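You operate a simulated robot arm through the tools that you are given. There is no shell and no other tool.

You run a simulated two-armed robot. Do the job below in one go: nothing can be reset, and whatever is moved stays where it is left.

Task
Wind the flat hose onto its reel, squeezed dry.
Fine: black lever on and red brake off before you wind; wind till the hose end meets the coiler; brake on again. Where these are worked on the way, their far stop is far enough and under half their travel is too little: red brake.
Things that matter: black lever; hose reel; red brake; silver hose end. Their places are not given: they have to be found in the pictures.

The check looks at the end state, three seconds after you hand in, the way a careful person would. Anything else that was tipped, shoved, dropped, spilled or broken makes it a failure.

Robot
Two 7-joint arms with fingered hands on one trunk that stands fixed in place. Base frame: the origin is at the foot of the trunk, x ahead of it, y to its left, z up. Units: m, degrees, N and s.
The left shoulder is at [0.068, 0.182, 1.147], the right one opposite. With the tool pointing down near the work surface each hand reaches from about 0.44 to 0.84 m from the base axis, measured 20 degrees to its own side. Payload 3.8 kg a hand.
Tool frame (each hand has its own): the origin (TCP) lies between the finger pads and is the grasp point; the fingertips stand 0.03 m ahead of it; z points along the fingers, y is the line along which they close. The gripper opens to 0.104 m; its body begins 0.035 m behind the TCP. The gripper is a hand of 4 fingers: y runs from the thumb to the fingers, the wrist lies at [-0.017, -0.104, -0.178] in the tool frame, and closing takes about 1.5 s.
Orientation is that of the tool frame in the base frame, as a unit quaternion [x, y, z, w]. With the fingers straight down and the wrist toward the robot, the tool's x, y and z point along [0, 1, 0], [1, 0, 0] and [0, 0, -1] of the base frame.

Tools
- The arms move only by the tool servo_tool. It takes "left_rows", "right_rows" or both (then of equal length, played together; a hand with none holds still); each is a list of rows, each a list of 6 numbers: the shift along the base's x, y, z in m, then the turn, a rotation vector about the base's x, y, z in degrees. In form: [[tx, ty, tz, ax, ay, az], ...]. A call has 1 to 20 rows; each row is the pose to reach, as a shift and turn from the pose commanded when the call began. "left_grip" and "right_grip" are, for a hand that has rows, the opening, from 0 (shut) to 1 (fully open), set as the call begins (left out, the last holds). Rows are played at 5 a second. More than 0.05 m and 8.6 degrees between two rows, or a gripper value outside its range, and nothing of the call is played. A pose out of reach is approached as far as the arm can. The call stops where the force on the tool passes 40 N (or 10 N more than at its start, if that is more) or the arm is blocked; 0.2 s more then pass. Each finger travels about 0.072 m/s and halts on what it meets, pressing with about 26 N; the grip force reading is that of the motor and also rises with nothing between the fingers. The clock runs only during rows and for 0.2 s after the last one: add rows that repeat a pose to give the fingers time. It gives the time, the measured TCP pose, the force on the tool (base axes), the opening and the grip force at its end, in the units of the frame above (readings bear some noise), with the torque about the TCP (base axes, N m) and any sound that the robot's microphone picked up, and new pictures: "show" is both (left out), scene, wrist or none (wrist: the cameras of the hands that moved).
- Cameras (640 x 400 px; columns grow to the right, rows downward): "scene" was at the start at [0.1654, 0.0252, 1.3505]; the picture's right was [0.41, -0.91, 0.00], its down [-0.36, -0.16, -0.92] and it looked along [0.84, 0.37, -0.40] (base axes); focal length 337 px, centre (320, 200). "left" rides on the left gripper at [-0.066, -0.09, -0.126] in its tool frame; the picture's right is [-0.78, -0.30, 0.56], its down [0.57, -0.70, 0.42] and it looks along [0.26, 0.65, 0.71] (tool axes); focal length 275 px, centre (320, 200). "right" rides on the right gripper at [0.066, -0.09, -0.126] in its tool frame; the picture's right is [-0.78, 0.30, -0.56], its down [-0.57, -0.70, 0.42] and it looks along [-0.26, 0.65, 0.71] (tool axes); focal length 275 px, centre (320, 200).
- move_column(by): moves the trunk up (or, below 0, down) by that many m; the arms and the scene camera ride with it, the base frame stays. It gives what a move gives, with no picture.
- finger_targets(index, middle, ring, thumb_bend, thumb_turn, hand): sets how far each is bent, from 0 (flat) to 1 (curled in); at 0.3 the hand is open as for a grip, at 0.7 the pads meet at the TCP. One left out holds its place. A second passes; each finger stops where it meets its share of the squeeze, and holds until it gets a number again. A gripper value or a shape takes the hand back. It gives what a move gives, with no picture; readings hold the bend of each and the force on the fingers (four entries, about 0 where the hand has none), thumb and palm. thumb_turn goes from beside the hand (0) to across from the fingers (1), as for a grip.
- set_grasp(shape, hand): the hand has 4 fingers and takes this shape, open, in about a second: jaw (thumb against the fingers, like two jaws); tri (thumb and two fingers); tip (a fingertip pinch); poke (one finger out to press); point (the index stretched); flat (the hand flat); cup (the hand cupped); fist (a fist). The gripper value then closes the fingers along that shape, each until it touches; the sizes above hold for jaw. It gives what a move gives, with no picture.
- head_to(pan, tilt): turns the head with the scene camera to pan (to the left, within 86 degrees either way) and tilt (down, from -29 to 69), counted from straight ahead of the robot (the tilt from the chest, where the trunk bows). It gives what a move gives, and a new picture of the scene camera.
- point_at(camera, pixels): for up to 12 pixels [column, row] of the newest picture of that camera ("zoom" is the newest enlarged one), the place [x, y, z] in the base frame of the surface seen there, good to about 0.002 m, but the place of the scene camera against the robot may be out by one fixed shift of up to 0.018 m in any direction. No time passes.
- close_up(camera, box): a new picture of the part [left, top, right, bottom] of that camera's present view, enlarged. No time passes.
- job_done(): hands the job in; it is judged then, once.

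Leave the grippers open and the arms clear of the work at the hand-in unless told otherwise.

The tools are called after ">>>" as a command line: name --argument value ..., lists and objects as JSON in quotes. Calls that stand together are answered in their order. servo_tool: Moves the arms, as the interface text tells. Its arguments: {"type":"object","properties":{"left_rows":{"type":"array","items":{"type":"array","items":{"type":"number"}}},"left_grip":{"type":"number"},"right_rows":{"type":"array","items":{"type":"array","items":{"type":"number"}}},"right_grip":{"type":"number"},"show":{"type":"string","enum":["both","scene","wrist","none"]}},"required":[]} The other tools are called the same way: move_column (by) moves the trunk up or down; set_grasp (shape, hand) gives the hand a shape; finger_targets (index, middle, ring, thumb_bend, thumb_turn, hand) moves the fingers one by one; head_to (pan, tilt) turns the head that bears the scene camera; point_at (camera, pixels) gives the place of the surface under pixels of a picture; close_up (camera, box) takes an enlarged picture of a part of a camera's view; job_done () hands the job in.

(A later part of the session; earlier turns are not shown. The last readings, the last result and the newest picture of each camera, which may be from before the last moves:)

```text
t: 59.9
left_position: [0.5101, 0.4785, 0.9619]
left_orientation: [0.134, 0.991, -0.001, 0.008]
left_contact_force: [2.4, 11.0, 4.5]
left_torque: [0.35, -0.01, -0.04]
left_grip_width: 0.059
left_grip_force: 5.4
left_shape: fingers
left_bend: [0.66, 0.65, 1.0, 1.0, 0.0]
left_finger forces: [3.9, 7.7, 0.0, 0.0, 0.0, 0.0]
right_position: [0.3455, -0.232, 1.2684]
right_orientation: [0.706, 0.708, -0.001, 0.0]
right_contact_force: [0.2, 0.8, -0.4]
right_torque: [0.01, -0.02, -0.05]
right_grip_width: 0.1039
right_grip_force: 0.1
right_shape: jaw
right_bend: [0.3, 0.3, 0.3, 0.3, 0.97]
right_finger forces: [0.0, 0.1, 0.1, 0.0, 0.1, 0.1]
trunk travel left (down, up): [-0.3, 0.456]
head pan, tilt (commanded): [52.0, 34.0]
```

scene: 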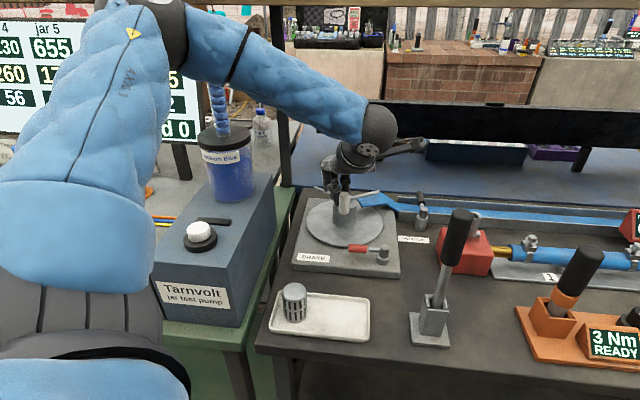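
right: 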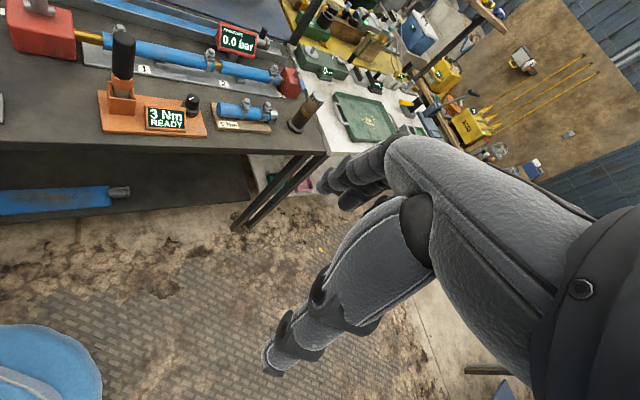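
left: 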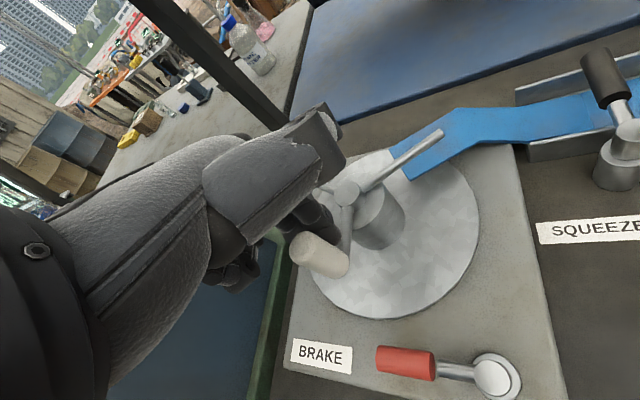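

The fingers bent slightly under 11 N and the knob hardly moved. I'll measure the spokes to see whether the reel turned at all.

>>> point_at --camera "left" --pixels '[[439, 135], [347, 193], [303, 245], [320, 250], [310, 265], [330, 215], [325, 190], [405, 365], [490, 375]]'

>>> close_up --camera "left" --box '[260, 100, 480, 320]'

```text
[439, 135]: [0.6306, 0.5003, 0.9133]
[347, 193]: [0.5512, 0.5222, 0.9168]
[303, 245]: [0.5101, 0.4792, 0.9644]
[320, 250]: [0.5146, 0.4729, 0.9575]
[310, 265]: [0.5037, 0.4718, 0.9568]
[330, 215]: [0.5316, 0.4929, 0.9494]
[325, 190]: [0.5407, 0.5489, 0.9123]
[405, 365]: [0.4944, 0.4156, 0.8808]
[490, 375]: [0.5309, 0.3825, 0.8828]
```

```text
1.82 times, centred on (370, 210) of left
```

zoom: 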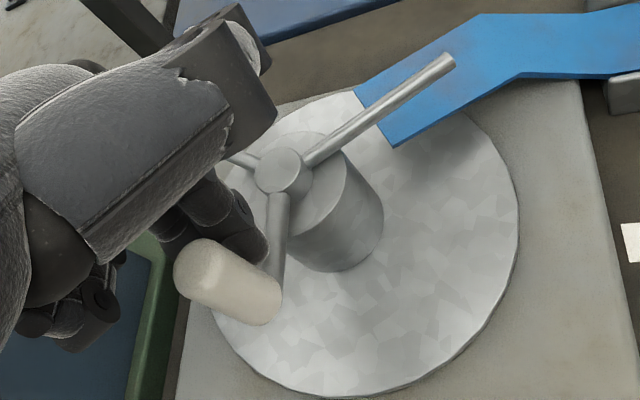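

The spoke tip is at the same place, so the reel didn't turn: the fingers only flexed open and slid past the knob. Sideways the fingers are much stiffer, so I'll back off, set yaw 45°, and put the side of the index finger behind the knob.

>>> servo_tool --left_rows '[[-0.01, 0.018, 0, 0, 0, -7.5], [-0.018, 0.034, -0.002, 0, 0, -15], [-0.022, 0.045, -0.004, 0, 0, -22.5], [-0.028, 0.04, -0.004, 0, 0, -30], [-0.028, 0.03, -0.004, 0, 0, -30], [-0.028, 0.03, -0.004, 0, 0, -30]]' --show "both"

```text
t: 61.3
left_position: [0.4835, 0.5084, 0.9567]
left_orientation: [0.387, 0.922, -0.003, 0.006]
left_contact_force: [0.3, -0.1, -0.4]
left_torque: [0.01, 0.01, 0.02]
left_grip_width: 0.0605
left_grip_force: 0.1
left_shape: fingers
left_bend: [0.7, 0.7, 1.0, 1.0, 0.0]
left_finger forces: [0.1, 0.1, 0.1, 0.0, 0.0, 0.1]
right_position: [0.3469, -0.2322, 1.2689]
right_orientation: [0.707, 0.708, -0.001, 0.001]
right_contact_force: [0.2, 0.1, -1.0]
right_torque: [0.0, 0.01, 0.01]
right_grip_width: 0.1037
right_grip_force: 0.1
right_shape: jaw
right_bend: [0.3, 0.3, 0.3, 0.3, 0.97]
right_finger forces: [0.1, 0.1, 0.0, 0.0, 0.0, 0.0]
trunk travel left (down, up): [-0.3, 0.456]
head pan, tilt (commanded): [52.0, 34.0]
```

scene: 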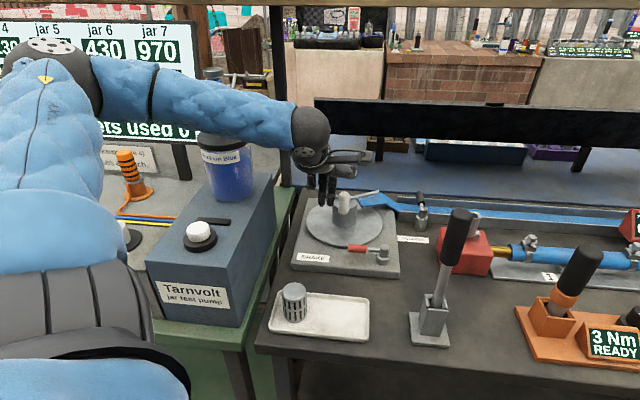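
left: 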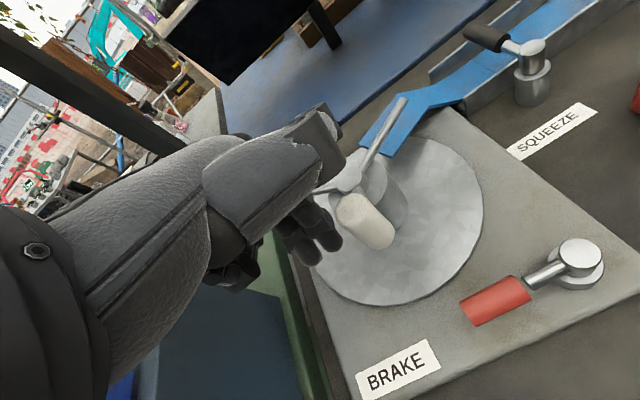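

The index finger's side is right behind the knob. I'll rotate the whole hand rigidly about the hub centre by 24° counter-clockwise and watch the force.

>>> servo_tool --left_rows '[[0.0011, -0.0045, 0, 0, 0, 4], [0.0025, -0.009, 0, 0, 0, 8], [0.0043, -0.0133, 0, 0, 0, 12], [0.0063, -0.0175, 0, 0, 0, 16], [0.0086, -0.0216, 0, 0, 0, 20], [0.0112, -0.0255, 0, 0, 0, 24]]' --show "both"

```text
t: 62.7
left_position: [0.495, 0.484, 0.9569]
left_orientation: [0.186, 0.983, -0.001, 0.009]
left_contact_force: [-1.0, 9.0, 2.9]
left_torque: [0.23, -0.01, 0.12]
left_grip_width: 0.0581
left_grip_force: 4.3
left_shape: fingers
left_bend: [0.63, 0.7, 1.0, 1.0, 0.0]
left_finger forces: [8.5, 0.1, 0.0, 0.0, 0.0, 0.1]
right_position: [0.3467, -0.2328, 1.2695]
right_orientation: [0.707, 0.708, 0.001, 0.0]
right_contact_force: [0.3, 0.0, -0.3]
right_torque: [0.02, 0.0, -0.02]
right_grip_width: 0.1039
right_grip_force: 0.1
right_shape: jaw
right_bend: [0.3, 0.3, 0.3, 0.3, 0.97]
right_finger forces: [0.1, 0.0, 0.0, 0.0, 0.2, 0.1]
trunk travel left (down, up): [-0.3, 0.456]
head pan, tilt (commanded): [52.0, 34.0]
```

scene: 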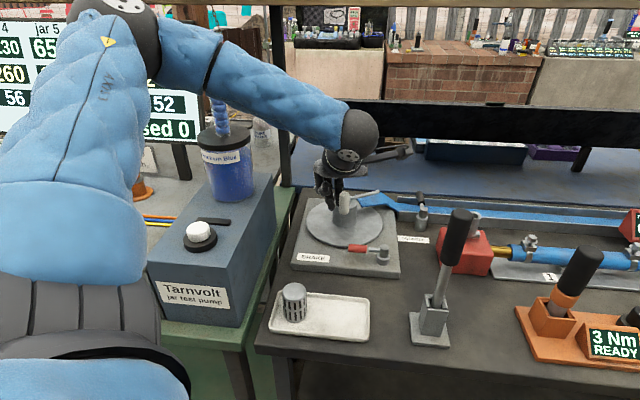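
left: 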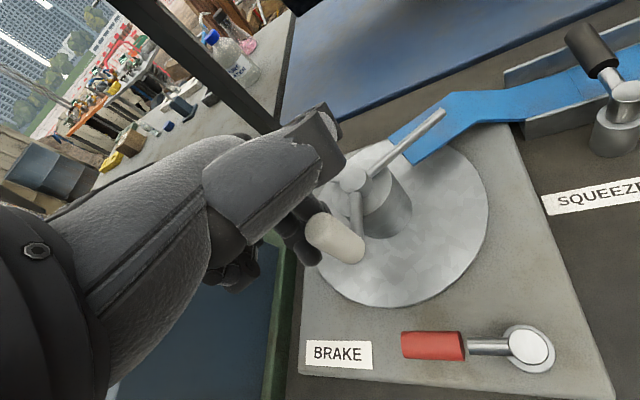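

The index finger shows 8.5 N and some flexing. I'll check whether the reel moved by measuring the spoke tip and knob again.

>>> point_at --camera "left" --pixels '[[441, 115], [353, 178], [318, 230], [325, 225], [340, 245], [303, 245], [360, 215]]'

>>> close_up --camera "left" --box '[260, 90, 480, 310]'

```text
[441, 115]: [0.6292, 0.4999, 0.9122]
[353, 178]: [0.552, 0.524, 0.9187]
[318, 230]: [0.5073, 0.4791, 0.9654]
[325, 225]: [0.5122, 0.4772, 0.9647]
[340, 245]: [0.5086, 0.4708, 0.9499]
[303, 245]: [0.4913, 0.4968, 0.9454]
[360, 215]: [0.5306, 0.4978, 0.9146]
```

```text
1.82 times, centred on (370, 200) of left
```

zoom: 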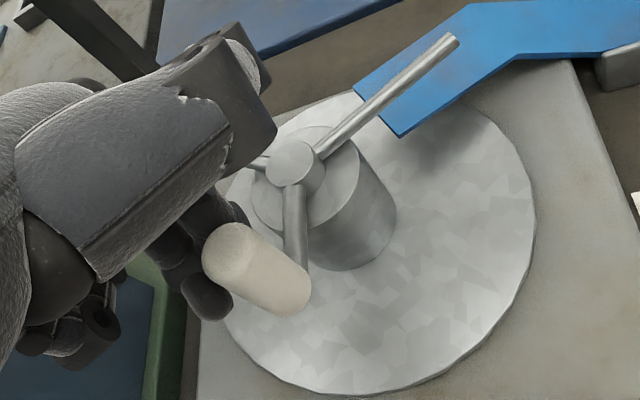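

The reel still hasn't moved. Before pushing harder I want to be sure of the winding side, so I'll measure where the hose strip meets the reel.

>>> point_at --camera "zoom" --pixels '[[365, 97], [398, 130], [380, 113], [420, 90], [460, 60], [480, 15], [520, 50], [600, 30], [620, 70], [330, 120], [350, 200], [450, 200]]'

```text
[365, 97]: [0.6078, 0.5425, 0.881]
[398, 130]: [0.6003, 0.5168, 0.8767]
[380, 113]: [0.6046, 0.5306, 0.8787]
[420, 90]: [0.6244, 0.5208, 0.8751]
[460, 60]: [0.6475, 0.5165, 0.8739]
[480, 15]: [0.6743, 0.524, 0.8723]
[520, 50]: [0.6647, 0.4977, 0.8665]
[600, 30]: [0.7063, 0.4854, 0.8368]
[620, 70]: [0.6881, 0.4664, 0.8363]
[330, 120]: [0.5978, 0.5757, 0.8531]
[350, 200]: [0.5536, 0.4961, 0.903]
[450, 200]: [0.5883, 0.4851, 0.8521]
```

The hose meets the hub on its +y side moving toward −x, so counter-clockwise is right. The reel is just stiff and single fingers flex, so I'll use the firmer shape (two fingers backed by the thumb), put the tips lower at spoke height, and push spokes from outside with stiff sideways contact. First I'll lift and re-shape.

>>> servo_tool --left_rows '[[-0.005, 0.01, 0.01, 0, 0, -6], [-0.01, 0.02, 0.04, 0, 0, -12], [-0.01, 0.027, 0.07, 0, 0, -18], [-0.01, 0.027, 0.08, 0, 0, -22], [-0.01, 0.027, 0.08, 0, 0, -22]]' --show "none"

>>> set_grasp --hand "left" --shape "poke"

>>> close_up --camera "left" --box '[0, 0, 640, 400]'

```text
t: 63.9
left_position: [0.4885, 0.5079, 1.0382]
left_orientation: [0.371, 0.929, -0.004, 0.008]
left_contact_force: [0.0, -0.3, 1.9]
left_torque: [0.0, -0.01, 0.0]
left_grip_width: 0.0604
left_grip_force: 0.1
left_shape: fingers
left_bend: [0.7, 0.7, 1.0, 1.0, 0.0]
left_finger forces: [0.0, 0.0, 0.0, 0.1, 0.0, 0.1]
right_position: [0.3466, -0.2344, 1.2702]
right_orientation: [0.707, 0.708, 0.0, 0.0]
right_contact_force: [-0.1, -0.3, 0.3]
right_torque: [-0.03, -0.02, -0.02]
right_grip_width: 0.1037
right_grip_force: 0.1
right_shape: jaw
right_bend: [0.3, 0.3, 0.3, 0.3, 0.97]
right_finger forces: [0.0, 0.1, 0.1, 0.0, 0.0, 0.0]
trunk travel left (down, up): [-0.3, 0.456]
head pan, tilt (commanded): [52.0, 34.0]
```

```text
t: 64.8
left_position: [0.4864, 0.5087, 1.039]
left_orientation: [0.37, 0.929, -0.003, 0.006]
left_contact_force: [-0.7, 0.4, 0.1]
left_torque: [-0.03, 0.03, -0.03]
left_grip_width: 0.0001
left_grip_force: 0.0
left_shape: poke
left_bend: [0.7, 0.7, 0.99, 1.0, 1.0]
left_finger forces: [0.1, 0.1, 0.1, 0.0, 0.0, 0.0]
right_position: [0.3458, -0.2332, 1.2685]
right_orientation: [0.707, 0.707, 0.0, 0.0]
right_contact_force: [0.4, 0.5, -0.1]
right_torque: [-0.01, -0.01, 0.0]
right_grip_width: 0.1039
right_grip_force: 0.0
right_shape: jaw
right_bend: [0.3, 0.3, 0.3, 0.3, 0.97]
right_finger forces: [0.0, 0.1, 0.0, 0.0, 0.0, 0.1]
trunk travel left (down, up): [-0.3, 0.456]
head pan, tilt (commanded): [52.0, 34.0]
```

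```text
1.00 times, centred on (320, 200) of left (not enlarged: the box is as wide or as high as the picture)
```

zoom: 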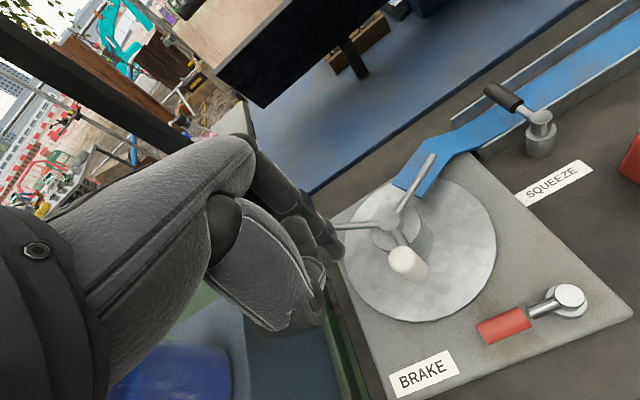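

The hand is above the start point just behind the knob, with yaw about 46°. I'll descend to z≈0.922 and push the knob and its spoke along a 66 mm circle for about 50°, watching for motion.

>>> servo_tool --left_rows '[[-0.002, 0.002, -0.04, 0, 0, 0], [-0.002, 0.002, -0.08, 0, 0, 0], [-0.002, 0.002, -0.117, 0, 0, 0], [0.0006, -0.0093, -0.117, 0, 0, 2], [0.0054, -0.0197, -0.117, 0, 0, 4], [0.012, -0.0291, -0.117, 0, 0, 7], [0.0202, -0.0373, -0.117, 0, 0, 10], [0.0296, -0.0439, -0.117, 0, 0, 13]]' --show "both"

```text
t: 66.2
left_position: [0.4916, 0.4911, 0.9202]
left_orientation: [0.303, 0.953, 0.005, -0.002]
left_contact_force: [-21.0, 26.4, 12.4]
left_torque: [-0.32, -0.41, 0.29]
left_grip_width: 0.0
left_grip_force: 0.0
left_shape: poke
left_bend: [0.7, 0.7, 0.99, 1.0, 1.0]
left_finger forces: [16.5, 0.0, 0.0, 0.0, 15.5, 0.0]
right_position: [0.3436, -0.2334, 1.2689]
right_orientation: [0.708, 0.706, 0.001, 0.001]
right_contact_force: [1.4, 0.6, -0.8]
right_torque: [0.04, 0.0, 0.03]
right_grip_width: 0.1038
right_grip_force: 0.1
right_shape: jaw
right_bend: [0.3, 0.3, 0.3, 0.3, 0.97]
right_finger forces: [0.0, 0.0, 0.0, 0.0, 0.1, 0.0]
trunk travel left (down, up): [-0.3, 0.456]
head pan, tilt (commanded): [52.0, 34.0]
stopped in row 7 (left hand): the force on the tool passed its limit at 46 N (the readings are from after the stop); the commanded pose is now the measured one
```

scene: 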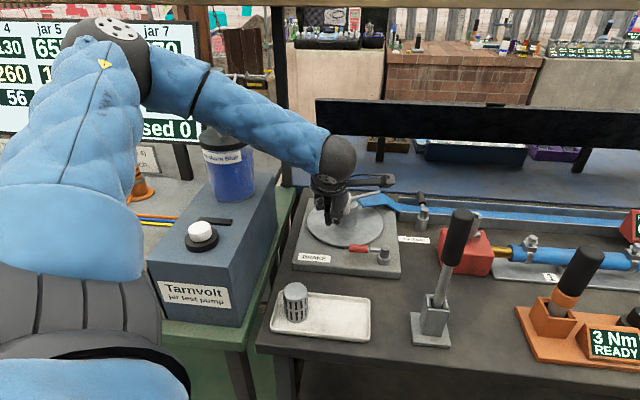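
left: 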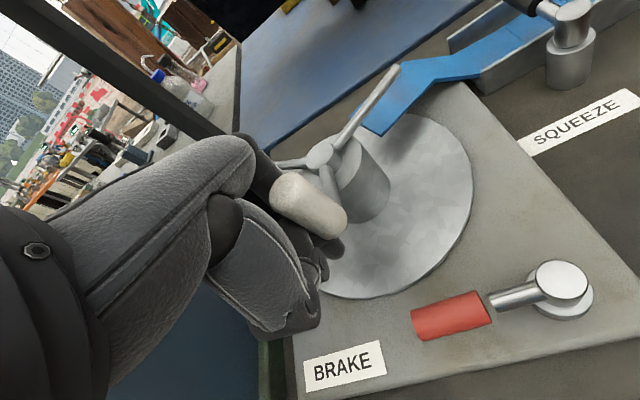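

Even about 34 N at the knob didn't seem to turn it. I'll check whether the spokes moved at all.

>>> point_at --camera "left" --pixels '[[393, 70], [322, 155], [290, 183], [310, 192], [340, 250], [330, 215], [450, 320], [560, 280], [430, 330]]'

>>> close_up --camera "left" --box '[230, 50, 430, 330]'

```text
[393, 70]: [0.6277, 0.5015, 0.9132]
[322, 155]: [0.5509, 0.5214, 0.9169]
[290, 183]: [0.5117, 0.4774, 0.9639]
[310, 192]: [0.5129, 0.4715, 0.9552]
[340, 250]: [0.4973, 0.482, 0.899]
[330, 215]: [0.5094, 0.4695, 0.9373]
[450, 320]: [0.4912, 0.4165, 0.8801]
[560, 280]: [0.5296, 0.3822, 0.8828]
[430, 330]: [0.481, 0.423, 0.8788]
```

```text
1.43 times, centred on (330, 190) of left
```

zoom: 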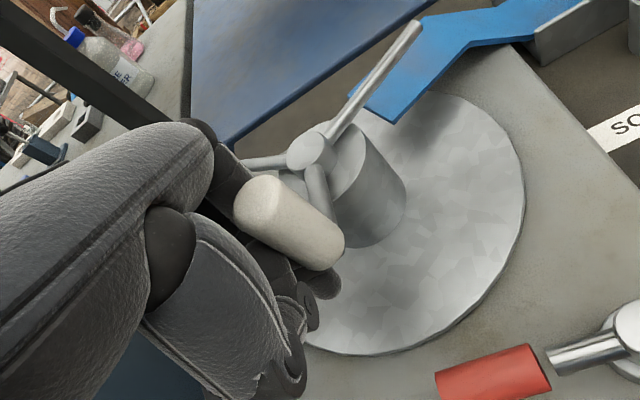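

The spoke is exactly where it was, so something hard blocks counter-clockwise. I'll test the other direction gently: lift, go round to the other side of the knob, and prepare to nudge it clockwise while watching the hose.

>>> servo_tool --left_rows '[[-0.004, 0.012, 0, 0, 0, -2], [-0.004, 0.012, 0.045, 0, 0, -4], [-0.004, 0.012, 0.09, 0, 0, -6], [-0.004, 0.012, 0.11, 0, 0, -8], [0.026, -0.01, 0.11, 0, 0, -9], [0.054, -0.034, 0.11, 0, 0, -9], [0.054, -0.034, 0.07, 0, 0, -9], [0.054, -0.034, 0.03, 0, 0, -9], [0.054, -0.034, 0.018, 0, 0, -9], [0.054, -0.034, 0.018, 0, 0, -9]]' --show "both"

```text
t: 68.4
left_position: [0.5499, 0.4518, 0.9388]
left_orientation: [0.383, 0.924, 0.003, 0.0]
left_contact_force: [-0.5, 0.1, -0.4]
left_torque: [-0.02, -0.02, -0.01]
left_grip_width: 0.0
left_grip_force: 0.0
left_shape: poke
left_bend: [0.7, 0.7, 0.99, 1.0, 1.0]
left_finger forces: [0.0, 0.0, 0.1, 0.1, 0.0, 0.0]
right_position: [0.3475, -0.2337, 1.2687]
right_orientation: [0.707, 0.707, 0.0, 0.0]
right_contact_force: [-0.5, 0.0, 0.7]
right_torque: [0.01, 0.02, 0.0]
right_grip_width: 0.1038
right_grip_force: 0.1
right_shape: jaw
right_bend: [0.3, 0.3, 0.3, 0.3, 0.97]
right_finger forces: [0.0, 0.0, 0.1, 0.1, 0.0, 0.0]
trunk travel left (down, up): [-0.3, 0.456]
head pan, tilt (commanded): [52.0, 34.0]
```

scene: 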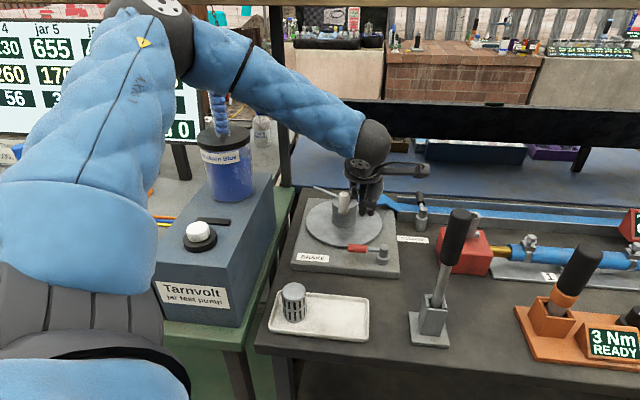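
left: 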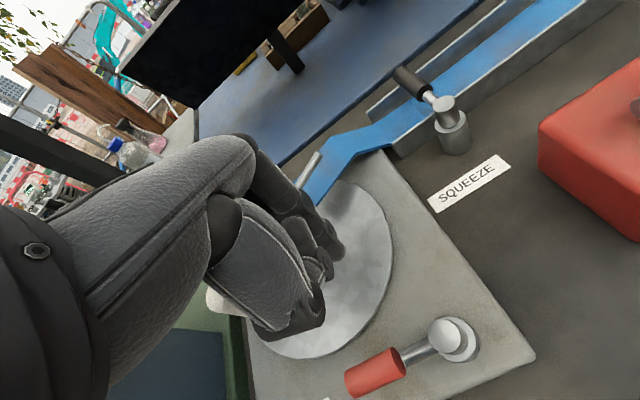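

I'm on the other side of the knob without contact. I'll nudge it clockwise by about 10° and watch the force.

>>> servo_tool --left_rows '[[-0.0054, -0.0054, 0, 0, 0, 0], [-0.0125, 0.0017, 0, 0, 0, 0], [-0.0195, 0.0087, 0, 0, 0, 0], [-0.023, 0.0122, 0, 0, 0, 0], [-0.0266, 0.0158, 0, 0, 0, 0], [-0.0266, 0.0158, 0, 0, 0, 0]]' --show "both"

```text
t: 69.8
left_position: [0.522, 0.4676, 0.937]
left_orientation: [0.381, 0.924, 0.002, 0.0]
left_contact_force: [0.6, -0.2, -0.4]
left_torque: [0.02, 0.03, -0.02]
left_grip_width: 0.0
left_grip_force: 0.1
left_shape: poke
left_bend: [0.7, 0.7, 0.99, 1.0, 1.0]
left_finger forces: [0.0, 0.0, 0.7, 0.0, 0.0, 0.1]
right_position: [0.3463, -0.234, 1.2688]
right_orientation: [0.707, 0.707, 0.0, 0.0]
right_contact_force: [-0.5, -0.5, 0.0]
right_torque: [-0.02, 0.02, 0.02]
right_grip_width: 0.1034
right_grip_force: 0.0
right_shape: jaw
right_bend: [0.3, 0.3, 0.3, 0.3, 0.97]
right_finger forces: [0.1, 0.1, 0.0, 0.0, 0.1, 0.0]
trunk travel left (down, up): [-0.3, 0.456]
head pan, tilt (commanded): [52.0, 34.0]
```

scene: 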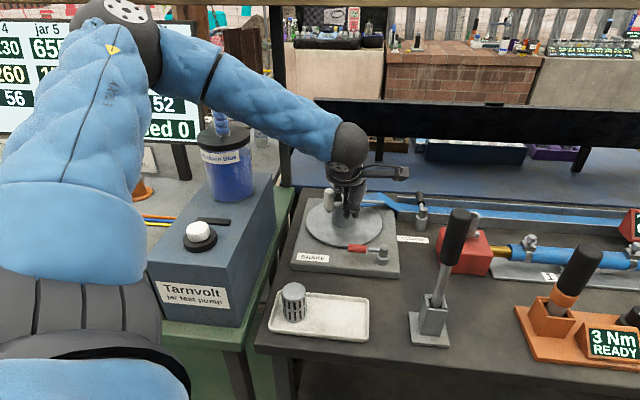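
left: 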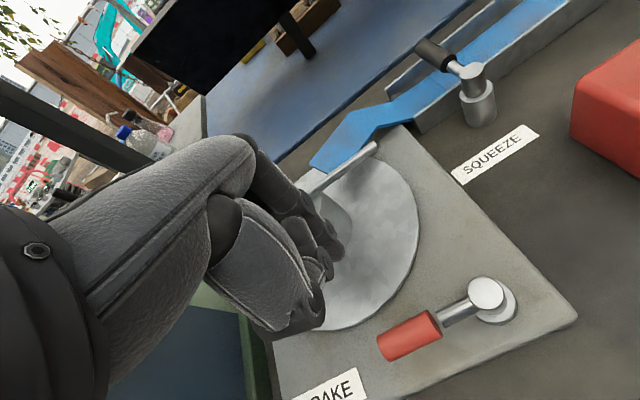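

Clockwise the reel turns freely, with only 0.7 N, so the earlier block was the pay-out end stop and winding is clockwise. I'll raise slightly, put the thumb beside the hand so the knob can pass under, and look at the hose end before winding on.

>>> servo_tool --left_rows '[[0.004, -0.004, 0.01, 0, 0, 0], [0.004, -0.004, 0.021, 0, 0, 0], [0.004, -0.004, 0.021, 0, 0, 0]]' --show "none"

>>> finger_targets --hand "left" --index 0.7 --middle 0.7 --ring 1.0 --thumb_bend 1.0 --thumb_turn 0.0

>>> head_to --pan 25 --tilt 27

>>> close_up --camera "scene" --box '[120, 180, 560, 340]'

```text
t: 70.6
left_position: [0.5246, 0.4647, 0.9562]
left_orientation: [0.381, 0.925, 0.002, -0.001]
left_contact_force: [0.8, 1.0, 0.4]
left_torque: [0.01, 0.0, 0.0]
left_grip_width: 0.0002
left_grip_force: 0.0
left_shape: poke
left_bend: [0.7, 0.7, 0.99, 1.0, 1.0]
left_finger forces: [0.1, 0.0, 0.1, 0.1, 0.0, 0.1]
right_position: [0.3471, -0.2331, 1.2689]
right_orientation: [0.707, 0.707, -0.001, 0.0]
right_contact_force: [0.4, 0.5, 0.2]
right_torque: [0.03, -0.02, 0.0]
right_grip_width: 0.1038
right_grip_force: 0.1
right_shape: jaw
right_bend: [0.3, 0.3, 0.3, 0.3, 0.97]
right_finger forces: [0.0, 0.1, 0.0, 0.0, 0.0, 0.0]
trunk travel left (down, up): [-0.3, 0.456]
head pan, tilt (commanded): [52.0, 34.0]
```

```text
t: 71.6
left_position: [0.525, 0.4658, 0.9576]
left_orientation: [0.382, 0.924, 0.002, 0.001]
left_contact_force: [-0.2, -0.2, 0.2]
left_torque: [0.02, -0.01, -0.04]
left_grip_width: 0.0601
left_grip_force: 0.0
left_shape: fingers
left_bend: [0.7, 0.7, 1.0, 1.0, 0.0]
left_finger forces: [0.0, 0.0, 0.0, 0.0, 0.0, 0.0]
right_position: [0.3458, -0.2337, 1.2672]
right_orientation: [0.707, 0.707, 0.001, 0.001]
right_contact_force: [0.4, -0.3, 0.6]
right_torque: [0.02, 0.01, -0.03]
right_grip_width: 0.1035
right_grip_force: 0.0
right_shape: jaw
right_bend: [0.3, 0.3, 0.3, 0.3, 0.97]
right_finger forces: [0.1, 0.0, 0.0, 0.0, 0.0, 0.1]
trunk travel left (down, up): [-0.3, 0.456]
head pan, tilt (commanded): [52.0, 34.0]
```

```text
t: 72.5
left_position: [0.5249, 0.4641, 0.9582]
left_orientation: [0.382, 0.924, 0.002, 0.001]
left_contact_force: [0.4, 0.0, 0.0]
left_torque: [0.03, 0.03, -0.01]
left_grip_width: 0.0604
left_grip_force: 0.0
left_shape: fingers
left_bend: [0.7, 0.7, 1.0, 1.0, 0.0]
left_finger forces: [0.1, 0.0, 0.0, 0.0, 0.1, 0.1]
right_position: [0.3446, -0.2344, 1.2686]
right_orientation: [0.707, 0.707, 0.0, -0.001]
right_contact_force: [-0.4, -0.9, -0.6]
right_torque: [-0.03, 0.02, 0.03]
right_grip_width: 0.1038
right_grip_force: 0.0
right_shape: jaw
right_bend: [0.3, 0.3, 0.3, 0.3, 0.97]
right_finger forces: [0.0, 0.0, 0.0, 0.1, 0.1, 0.1]
trunk travel left (down, up): [-0.3, 0.456]
head pan, tilt (commanded): [25.0, 27.0]
```

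scene: 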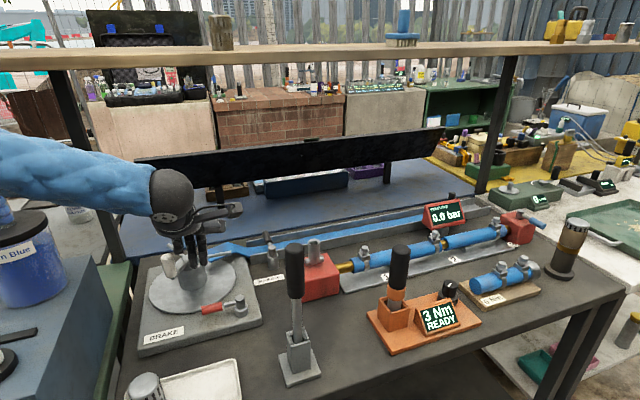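

```text
1.45 times, centred on (340, 260) of scene
```

zoom: 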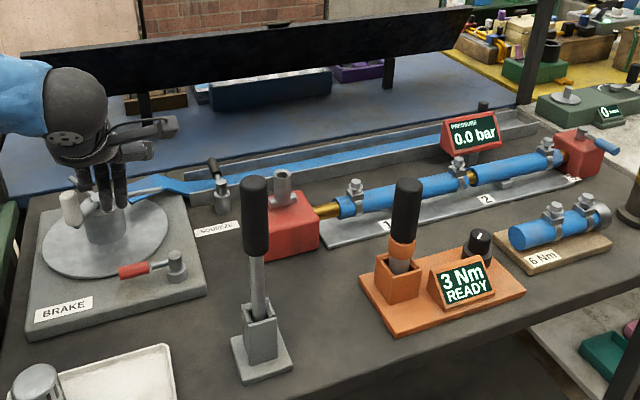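

This head view shows both the reel and the hose end's black stub near (452, 195). I'll mark its position now as a reference.

>>> close_up --camera "scene" --box '[400, 170, 540, 260]'

>>> point_at --camera "zoom" --pixels '[[240, 105], [238, 120], [300, 120], [100, 200]]'

```text
4.44 times, centred on (470, 215) of scene
```

zoom: 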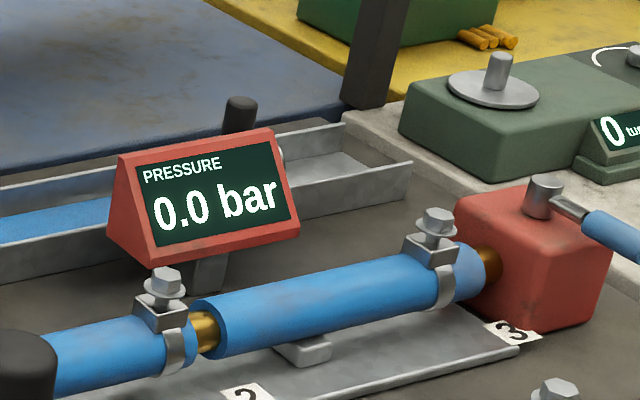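

```text
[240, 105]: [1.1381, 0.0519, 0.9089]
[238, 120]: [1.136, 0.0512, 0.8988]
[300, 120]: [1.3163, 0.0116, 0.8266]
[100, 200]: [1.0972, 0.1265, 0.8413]
```

The black stub has moved left relative to the display compared with before, so clockwise winding does draw the hose in. Now I'll sweep the rod clockwise round to the left side (180°), turning yaw to 75° to stay clear of the jar.

>>> servo_tool --left_rows '[[-0.0052, 0.0068, 0, 0, 0, 4], [-0.0136, 0.0127, 0, 0, 0, 8], [-0.0208, 0.0199, 0, 0, 0, 12], [-0.0267, 0.0283, 0, 0, 0, 16], [-0.031, 0.0375, 0, 0, 0, 20], [-0.0336, 0.0473, 0, 0, 0, 25], [-0.0345, 0.0575, 0, 0, 0, 30], [-0.0345, 0.0575, 0, 0, 0, 30]]' --show "both"

```text
t: 74.3
left_position: [0.4898, 0.5219, 0.9575]
left_orientation: [0.129, 0.992, 0.001, 0.0]
left_contact_force: [-0.6, 0.1, -0.1]
left_torque: [-0.01, -0.02, 0.03]
left_grip_width: 0.0606
left_grip_force: 0.4
left_shape: fingers
left_bend: [0.7, 0.7, 1.0, 1.0, 0.0]
left_finger forces: [0.0, 0.4, 0.0, 0.0, 0.0, 0.0]
right_position: [0.347, -0.2343, 1.267]
right_orientation: [0.707, 0.707, 0.0, 0.0]
right_contact_force: [0.2, -0.9, 0.1]
right_torque: [0.0, -0.01, 0.02]
right_grip_width: 0.1036
right_grip_force: 0.1
right_shape: jaw
right_bend: [0.3, 0.3, 0.3, 0.3, 0.97]
right_finger forces: [0.0, 0.0, 0.1, 0.0, 0.0, 0.0]
trunk travel left (down, up): [-0.3, 0.456]
head pan, tilt (commanded): [25.0, 27.0]
```

scene: 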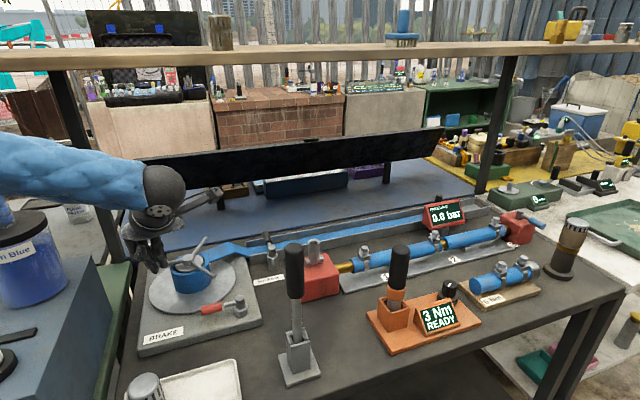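
left: 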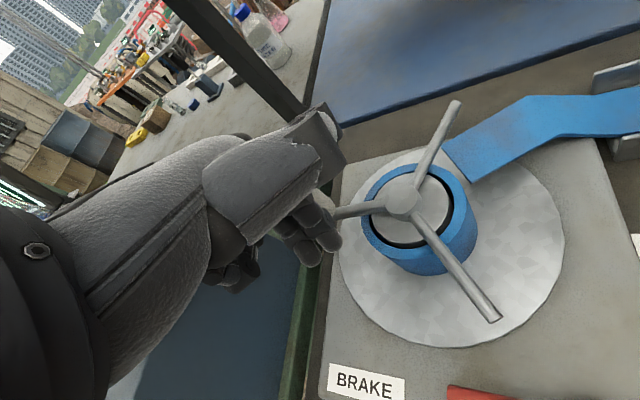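

A blue coil is forming on the hub, so the hose is winding on at under 1 N. Before passing the left side, I'll turn the head to measure the forearm's gap to the jar.

>>> head_to --pan 46 --tilt 28

>>> point_at --camera "scene" --pixels '[[260, 120], [290, 135], [230, 100], [260, 160], [285, 110], [300, 150], [265, 90], [255, 180], [240, 150]]'

```text
t: 75.2
left_position: [0.4902, 0.5219, 0.9581]
left_orientation: [0.13, 0.992, 0.002, 0.0]
left_contact_force: [-0.2, 0.7, -0.2]
left_torque: [0.0, -0.03, 0.02]
left_grip_width: 0.0602
left_grip_force: 0.0
left_shape: fingers
left_bend: [0.7, 0.7, 1.0, 1.0, 0.0]
left_finger forces: [0.1, 0.2, 0.1, 0.0, 0.0, 0.1]
right_position: [0.3454, -0.2339, 1.2692]
right_orientation: [0.707, 0.707, 0.0, -0.001]
right_contact_force: [-0.7, -0.7, -0.4]
right_torque: [0.02, 0.0, 0.01]
right_grip_width: 0.1037
right_grip_force: 0.0
right_shape: jaw
right_bend: [0.3, 0.3, 0.3, 0.3, 0.97]
right_finger forces: [0.1, 0.0, 0.1, 0.0, 0.0, 0.0]
trunk travel left (down, up): [-0.3, 0.456]
head pan, tilt (commanded): [46.0, 28.0]
```

scene: 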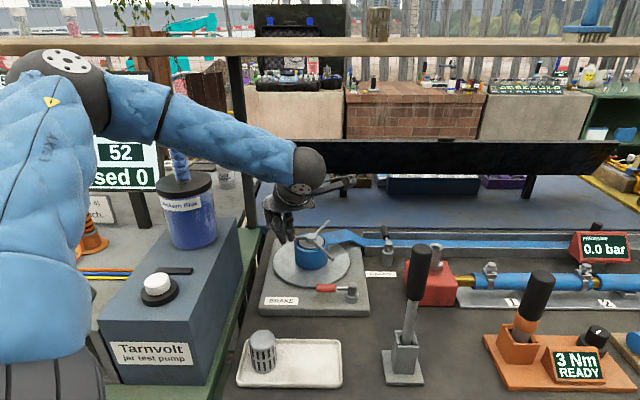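

```text
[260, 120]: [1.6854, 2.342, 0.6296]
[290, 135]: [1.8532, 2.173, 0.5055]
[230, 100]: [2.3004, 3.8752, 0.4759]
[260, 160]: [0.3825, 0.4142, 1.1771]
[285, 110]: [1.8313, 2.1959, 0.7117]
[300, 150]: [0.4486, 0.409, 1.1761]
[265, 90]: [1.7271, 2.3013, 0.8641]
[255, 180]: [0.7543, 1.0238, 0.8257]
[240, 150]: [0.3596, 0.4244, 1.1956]
```

The forearm's near side is at y≈0.42–0.46 near the jar, leaving roughly 45 mm to its handle. I'll go on in a short step to 140° while turning the hand further to yaw 87°, then re-check.

>>> servo_tool --left_rows '[[0.0012, 0.0103, 0, 0, 0, 3], [0.0038, 0.0201, 0, 0, 0, 6], [0.0081, 0.0294, 0, 0, 0, 9], [0.014, 0.0377, 0, 0, 0, 12], [0.014, 0.0377, 0, 0, 0, 12]]' --show "both"

>>> point_at --camera "scene" --pixels '[[200, 120], [200, 145], [220, 140], [180, 110], [180, 135], [185, 170], [175, 160], [240, 150], [160, 120], [185, 185]]'

```text
t: 76.3
left_position: [0.5036, 0.5607, 0.9592]
left_orientation: [0.025, 1.0, 0.001, -0.001]
left_contact_force: [-1.3, -0.3, -0.2]
left_torque: [-0.02, 0.0, -0.02]
left_grip_width: 0.0604
left_grip_force: 0.3
left_shape: fingers
left_bend: [0.7, 0.7, 1.0, 1.0, 0.0]
left_finger forces: [0.9, 0.0, 0.0, 0.0, 0.0, 0.0]
right_position: [0.3453, -0.2331, 1.268]
right_orientation: [0.707, 0.707, 0.0, 0.0]
right_contact_force: [0.3, -0.3, 0.1]
right_torque: [0.01, -0.02, 0.04]
right_grip_width: 0.1037
right_grip_force: 0.0
right_shape: jaw
right_bend: [0.3, 0.3, 0.3, 0.3, 0.97]
right_finger forces: [0.1, 0.0, 0.0, 0.0, 0.1, 0.1]
trunk travel left (down, up): [-0.3, 0.456]
head pan, tilt (commanded): [46.0, 28.0]
```

scene: 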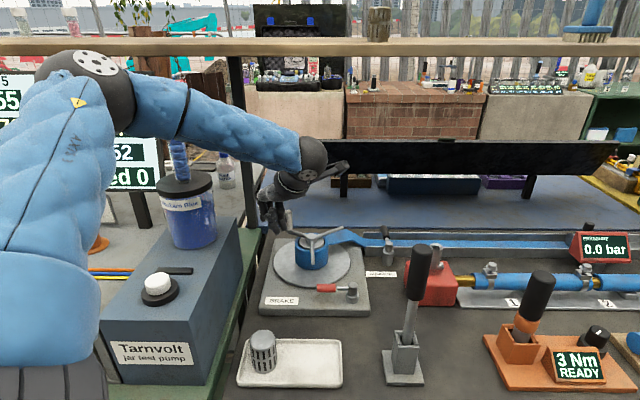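
left: 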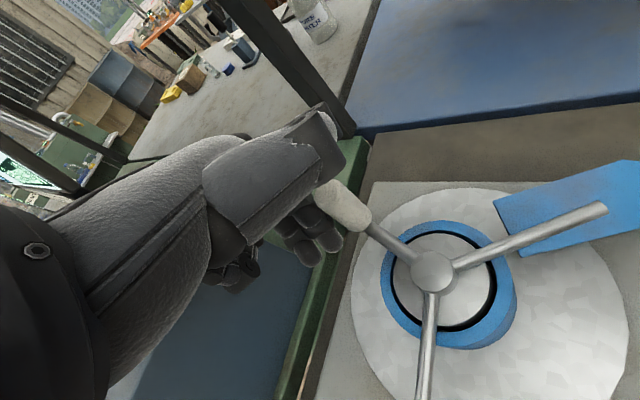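

```text
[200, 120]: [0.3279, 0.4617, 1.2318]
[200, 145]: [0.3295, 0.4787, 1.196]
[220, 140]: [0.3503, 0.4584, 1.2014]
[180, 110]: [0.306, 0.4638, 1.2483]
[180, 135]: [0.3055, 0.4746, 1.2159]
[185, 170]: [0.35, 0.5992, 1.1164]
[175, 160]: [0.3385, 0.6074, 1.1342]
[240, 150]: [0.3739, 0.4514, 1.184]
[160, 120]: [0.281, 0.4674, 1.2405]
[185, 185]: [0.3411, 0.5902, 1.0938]
```

The forearm keeps about 35 mm from the jar handle and will now move away from it. The knob is ahead of the rod, and the coil is growing. I'll sweep on clockwise from 140° round the back to 0°.

>>> servo_tool --left_rows '[[0.0072, 0.0072, 0, 0, 0, -1], [0.0156, 0.0131, 0, 0, 0, -3], [0.0248, 0.0174, 0, 0, 0, -5], [0.0346, 0.02, 0, 0, 0, -8], [0.0448, 0.0209, 0, 0, 0, -11], [0.055, 0.02, 0, 0, 0, -14], [0.0648, 0.0174, 0, 0, 0, -17], [0.0741, 0.0131, 0, 0, 0, -20], [0.0824, 0.0072, 0, 0, 0, -23], [0.0896, 0.0, 0, 0, 0, -26], [0.0955, -0.0083, 0, 0, 0, -28], [0.0998, -0.0176, 0, 0, 0, -30], [0.1024, -0.0274, 0, 0, 0, -32], [0.1033, -0.0376, 0, 0, 0, -34], [0.1033, -0.0376, 0, 0, 0, -34]]' --show "both"

```text
t: 79.5
left_position: [0.6082, 0.5225, 0.9563]
left_orientation: [0.318, 0.948, 0.001, 0.0]
left_contact_force: [0.5, -0.2, 0.9]
left_torque: [0.0, -0.01, -0.01]
left_grip_width: 0.06
left_grip_force: 0.2
left_shape: fingers
left_bend: [0.69, 0.7, 1.0, 1.0, 0.0]
left_finger forces: [0.6, 0.0, 0.1, 0.1, 0.1, 0.1]
right_position: [0.3463, -0.233, 1.2692]
right_orientation: [0.707, 0.707, 0.0, -0.001]
right_contact_force: [0.4, -0.3, -0.4]
right_torque: [-0.01, 0.01, 0.0]
right_grip_width: 0.1037
right_grip_force: 0.1
right_shape: jaw
right_bend: [0.3, 0.3, 0.3, 0.3, 0.97]
right_finger forces: [0.0, 0.0, 0.1, 0.0, 0.0, 0.0]
trunk travel left (down, up): [-0.3, 0.456]
head pan, tilt (commanded): [46.0, 28.0]
```

scene: 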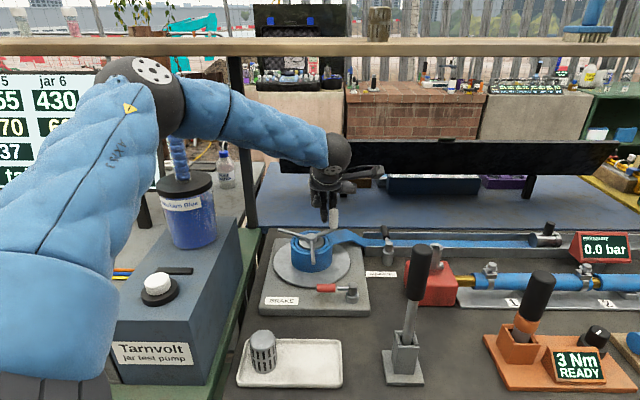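
left: 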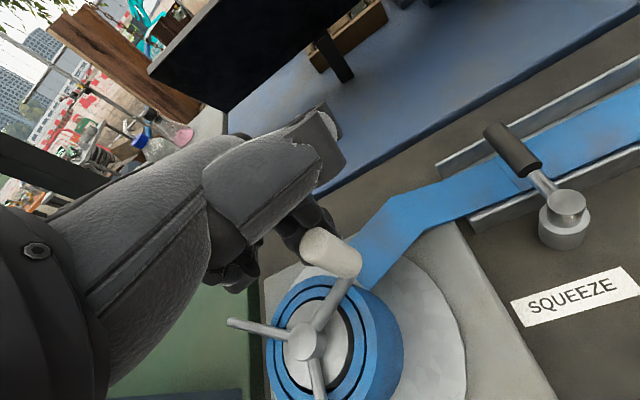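

Winding works well: the silver hose end with its black stub is now at (545, 237), left of the display. I'll measure where it is and then continue.

>>> point_at --camera "scene" --pixels '[[548, 228], [540, 240], [530, 242], [388, 235], [558, 240]]'

>>> close_up --camera "scene" --box '[360, 200, 600, 290]'

```text
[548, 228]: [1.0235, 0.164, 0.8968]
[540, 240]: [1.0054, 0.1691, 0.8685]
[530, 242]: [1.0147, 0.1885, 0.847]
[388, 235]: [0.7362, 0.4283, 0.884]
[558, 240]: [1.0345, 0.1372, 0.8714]
```

```text
2.67 times, centred on (480, 245) of scene
```

zoom: 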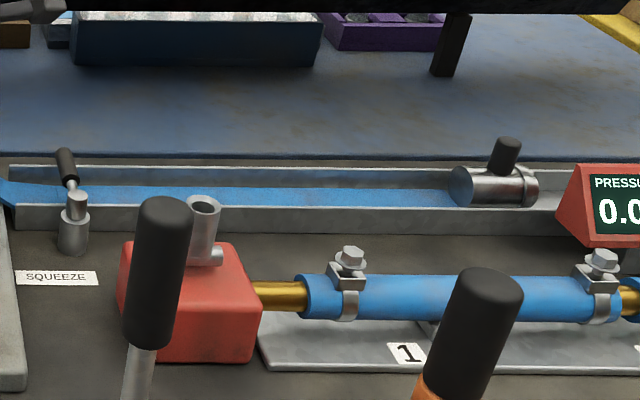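

The hose end is about 0.35 m from the squeeze lever along the channel. The sweep is safe at under 1 N, so I'll continue clockwise from 0° round the front to 180°.

>>> servo_tool --left_rows '[[-0.0009, -0.0102, 0, 0, 0, 0], [-0.0035, -0.02, 0, 0, 0, 0], [-0.0078, -0.0292, 0, 0, 0, 0], [-0.0137, -0.0376, 0, 0, 0, 0], [-0.0209, -0.0448, 0, 0, 0, 0], [-0.0292, -0.0507, 0, 0, 0, 0], [-0.0385, -0.055, 0, 0, 0, 0], [-0.0483, -0.0576, 0, 0, 0, 0], [-0.0585, -0.0585, 0, 0, 0, 0], [-0.0687, -0.0576, 0, 0, 0, 0], [-0.0785, -0.055, 0, 0, 0, 0], [-0.0877, -0.0507, 0, 0, 0, 2], [-0.0961, -0.0448, 0, 0, 0, 5], [-0.1033, -0.0376, 0, 0, 0, 8], [-0.1092, -0.0292, 0, 0, 0, 12], [-0.1135, -0.02, 0, 0, 0, 16], [-0.1161, -0.0102, 0, 0, 0, 20], [-0.117, 0, 0, 0, 0, 24], [-0.117, 0, 0, 0, 0, 24]]' --show "both"

```text
t: 83.5
left_position: [0.4886, 0.5244, 0.9592]
left_orientation: [0.113, 0.994, 0.001, 0.0]
left_contact_force: [0.0, -0.2, 0.3]
left_torque: [-0.02, -0.01, 0.03]
left_grip_width: 0.0604
left_grip_force: 0.1
left_shape: fingers
left_bend: [0.7, 0.7, 1.0, 1.0, 0.0]
left_finger forces: [0.0, 0.1, 0.1, 0.1, 0.0, 0.0]
right_position: [0.3466, -0.2329, 1.2694]
right_orientation: [0.707, 0.707, 0.0, -0.001]
right_contact_force: [0.4, 1.2, 0.2]
right_torque: [-0.01, 0.01, 0.01]
right_grip_width: 0.1038
right_grip_force: 0.0
right_shape: jaw
right_bend: [0.3, 0.3, 0.3, 0.3, 0.97]
right_finger forces: [0.1, 0.0, 0.1, 0.0, 0.0, 0.0]
trunk travel left (down, up): [-0.3, 0.456]
head pan, tilt (commanded): [46.0, 28.0]
```

scene: 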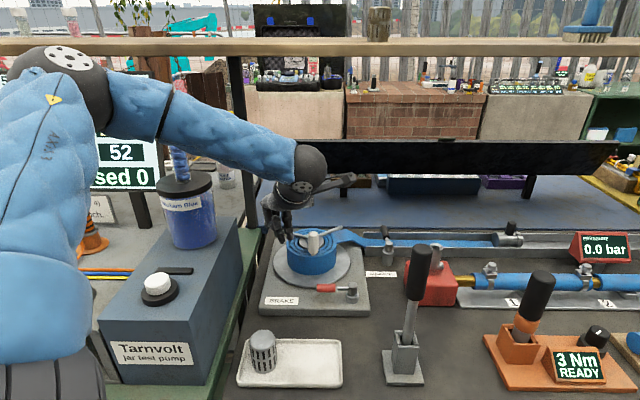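
left: 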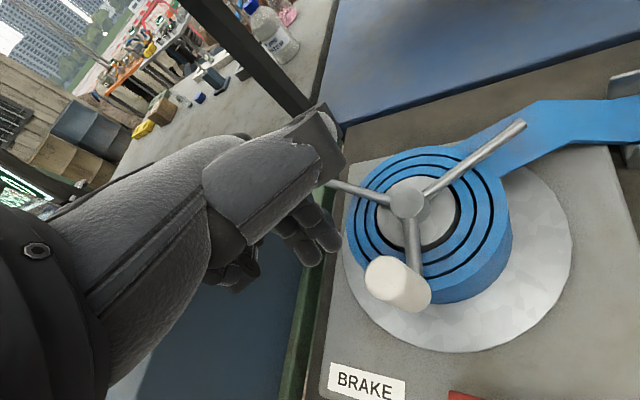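

The rod slipped past the knob at the front: the knob is now at about 228° and the rod is ahead of it at 180°. The hose end moved on to (512, 232). I'll check the hose end and reel before re-engaging.

>>> point_at --camera "scene" --pixels '[[513, 227], [508, 240], [497, 240], [314, 240], [316, 255]]'

>>> point_at --camera "left" --pixels '[[388, 272], [378, 280], [402, 278], [408, 203], [522, 125], [332, 185], [450, 220]]'

>>> close_up --camera "scene" --box '[240, 190, 560, 310]'

```text
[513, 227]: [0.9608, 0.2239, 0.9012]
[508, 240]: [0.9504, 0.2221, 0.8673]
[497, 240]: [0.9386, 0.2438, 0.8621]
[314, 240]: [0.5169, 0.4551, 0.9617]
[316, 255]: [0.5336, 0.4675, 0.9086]
```

```text
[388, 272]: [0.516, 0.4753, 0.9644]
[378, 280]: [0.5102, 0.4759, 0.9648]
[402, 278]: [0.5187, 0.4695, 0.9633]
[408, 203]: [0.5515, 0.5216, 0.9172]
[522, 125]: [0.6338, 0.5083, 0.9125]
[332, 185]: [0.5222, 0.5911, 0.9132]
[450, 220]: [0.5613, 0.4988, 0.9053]
```

```text
2.00 times, centred on (400, 250) of scene
```

zoom: 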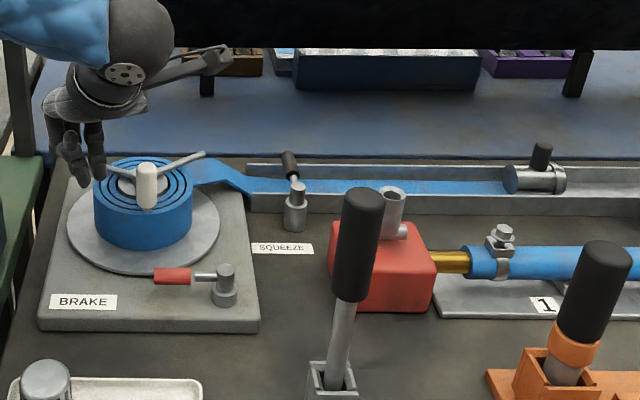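

The stub is now at s≈0.505 along the channel, about 0.27 m short of the lever. The two-finger rod flexed and slipped past, and now that the load is small, gripping the knob should work. I'll lift, open the jaw, and move over the knob at (0.514, 0.4765).

>>> servo_tool --left_rows '[[0, 0, 0.04, 0, 0, 0], [0, 0, 0.08, 0, 0, 0], [0, 0, 0.095, 0, 0, 0]]' --show "none"

>>> set_grasp --hand "left" --shape "jaw"

>>> servo_tool --left_rows '[[0.009, -0.016, 0, 0, 0, -4], [0.017, -0.032, 0, 0, 0, -8], [0.0254, -0.0479, 0, 0, 0, -12], [0.0254, -0.0479, -0.02, 0, 0, -12], [0.0254, -0.0479, -0.02, 0, 0, -12]]' --left_grip 1.0 --show "wrist"

```text
t: 84.3
left_position: [0.4887, 0.5216, 1.0529]
left_orientation: [0.112, 0.994, 0.001, 0.001]
left_contact_force: [0.2, 0.2, -0.2]
left_torque: [0.02, -0.01, 0.01]
left_grip_width: 0.0601
left_grip_force: 0.1
left_shape: fingers
left_bend: [0.7, 0.7, 1.0, 1.0, 0.0]
left_finger forces: [0.0, 0.0, 0.0, 0.0, 0.1, 0.1]
right_position: [0.3465, -0.2333, 1.2686]
right_orientation: [0.707, 0.707, -0.001, 0.001]
right_contact_force: [0.0, -0.4, -0.8]
right_torque: [-0.02, 0.01, 0.0]
right_grip_width: 0.1037
right_grip_force: 0.0
right_shape: jaw
right_bend: [0.3, 0.3, 0.3, 0.3, 0.97]
right_finger forces: [0.0, 0.0, 0.0, 0.0, 0.0, 0.0]
trunk travel left (down, up): [-0.3, 0.456]
head pan, tilt (commanded): [46.0, 28.0]
```

```text
t: 85.2
left_position: [0.4887, 0.5227, 1.0508]
left_orientation: [0.113, 0.994, 0.002, 0.0]
left_contact_force: [-0.4, -0.4, 0.4]
left_torque: [0.0, -0.01, 0.0]
left_grip_width: 0.1036
left_grip_force: 0.0
left_shape: jaw
left_bend: [0.3, 0.3, 0.3, 0.3, 0.97]
left_finger forces: [0.1, 0.0, 0.0, 0.0, 0.1, 0.0]
right_position: [0.3457, -0.2325, 1.2694]
right_orientation: [0.707, 0.707, 0.0, 0.0]
right_contact_force: [-0.8, 0.6, 0.4]
right_torque: [-0.02, -0.03, 0.0]
right_grip_width: 0.1035
right_grip_force: 0.2
right_shape: jaw
right_bend: [0.3, 0.3, 0.3, 0.3, 0.97]
right_finger forces: [0.1, 0.0, 0.0, 0.1, 0.1, 0.0]
trunk travel left (down, up): [-0.3, 0.456]
head pan, tilt (commanded): [46.0, 28.0]
```

```text
t: 86.5
left_position: [0.5151, 0.474, 1.0313]
left_orientation: [0.217, 0.976, 0.001, 0.001]
left_contact_force: [-0.2, 0.1, 0.1]
left_torque: [0.0, -0.01, 0.03]
left_grip_width: 0.1039
left_grip_force: 0.1
left_shape: jaw
left_bend: [0.3, 0.3, 0.3, 0.3, 0.97]
left_finger forces: [0.1, 0.0, 0.0, 0.0, 0.0, 0.0]
right_position: [0.3467, -0.2337, 1.2682]
right_orientation: [0.707, 0.707, 0.0, 0.0]
right_contact_force: [0.5, 0.2, 0.2]
right_torque: [0.04, 0.0, -0.05]
right_grip_width: 0.1039
right_grip_force: 0.0
right_shape: jaw
right_bend: [0.3, 0.3, 0.3, 0.3, 0.97]
right_finger forces: [0.1, 0.1, 0.0, 0.0, 0.0, 0.1]
trunk travel left (down, up): [-0.3, 0.456]
head pan, tilt (commanded): [46.0, 28.0]
```

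left: 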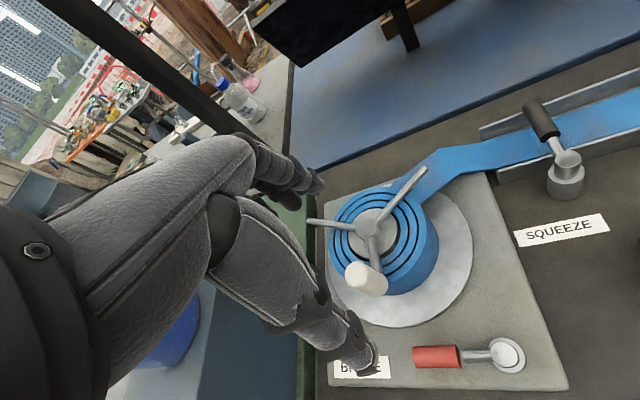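

The knob is at (362, 275) in the left view. A quick precise fix of its top, then I'll descend.

>>> point_at --camera "left" --pixels '[[355, 271], [347, 275], [362, 267], [356, 282], [369, 222], [425, 170]]'

```text
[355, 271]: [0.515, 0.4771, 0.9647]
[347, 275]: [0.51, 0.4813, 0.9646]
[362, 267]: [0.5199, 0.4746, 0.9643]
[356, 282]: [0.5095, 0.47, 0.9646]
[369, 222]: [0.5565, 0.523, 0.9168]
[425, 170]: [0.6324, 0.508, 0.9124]
```

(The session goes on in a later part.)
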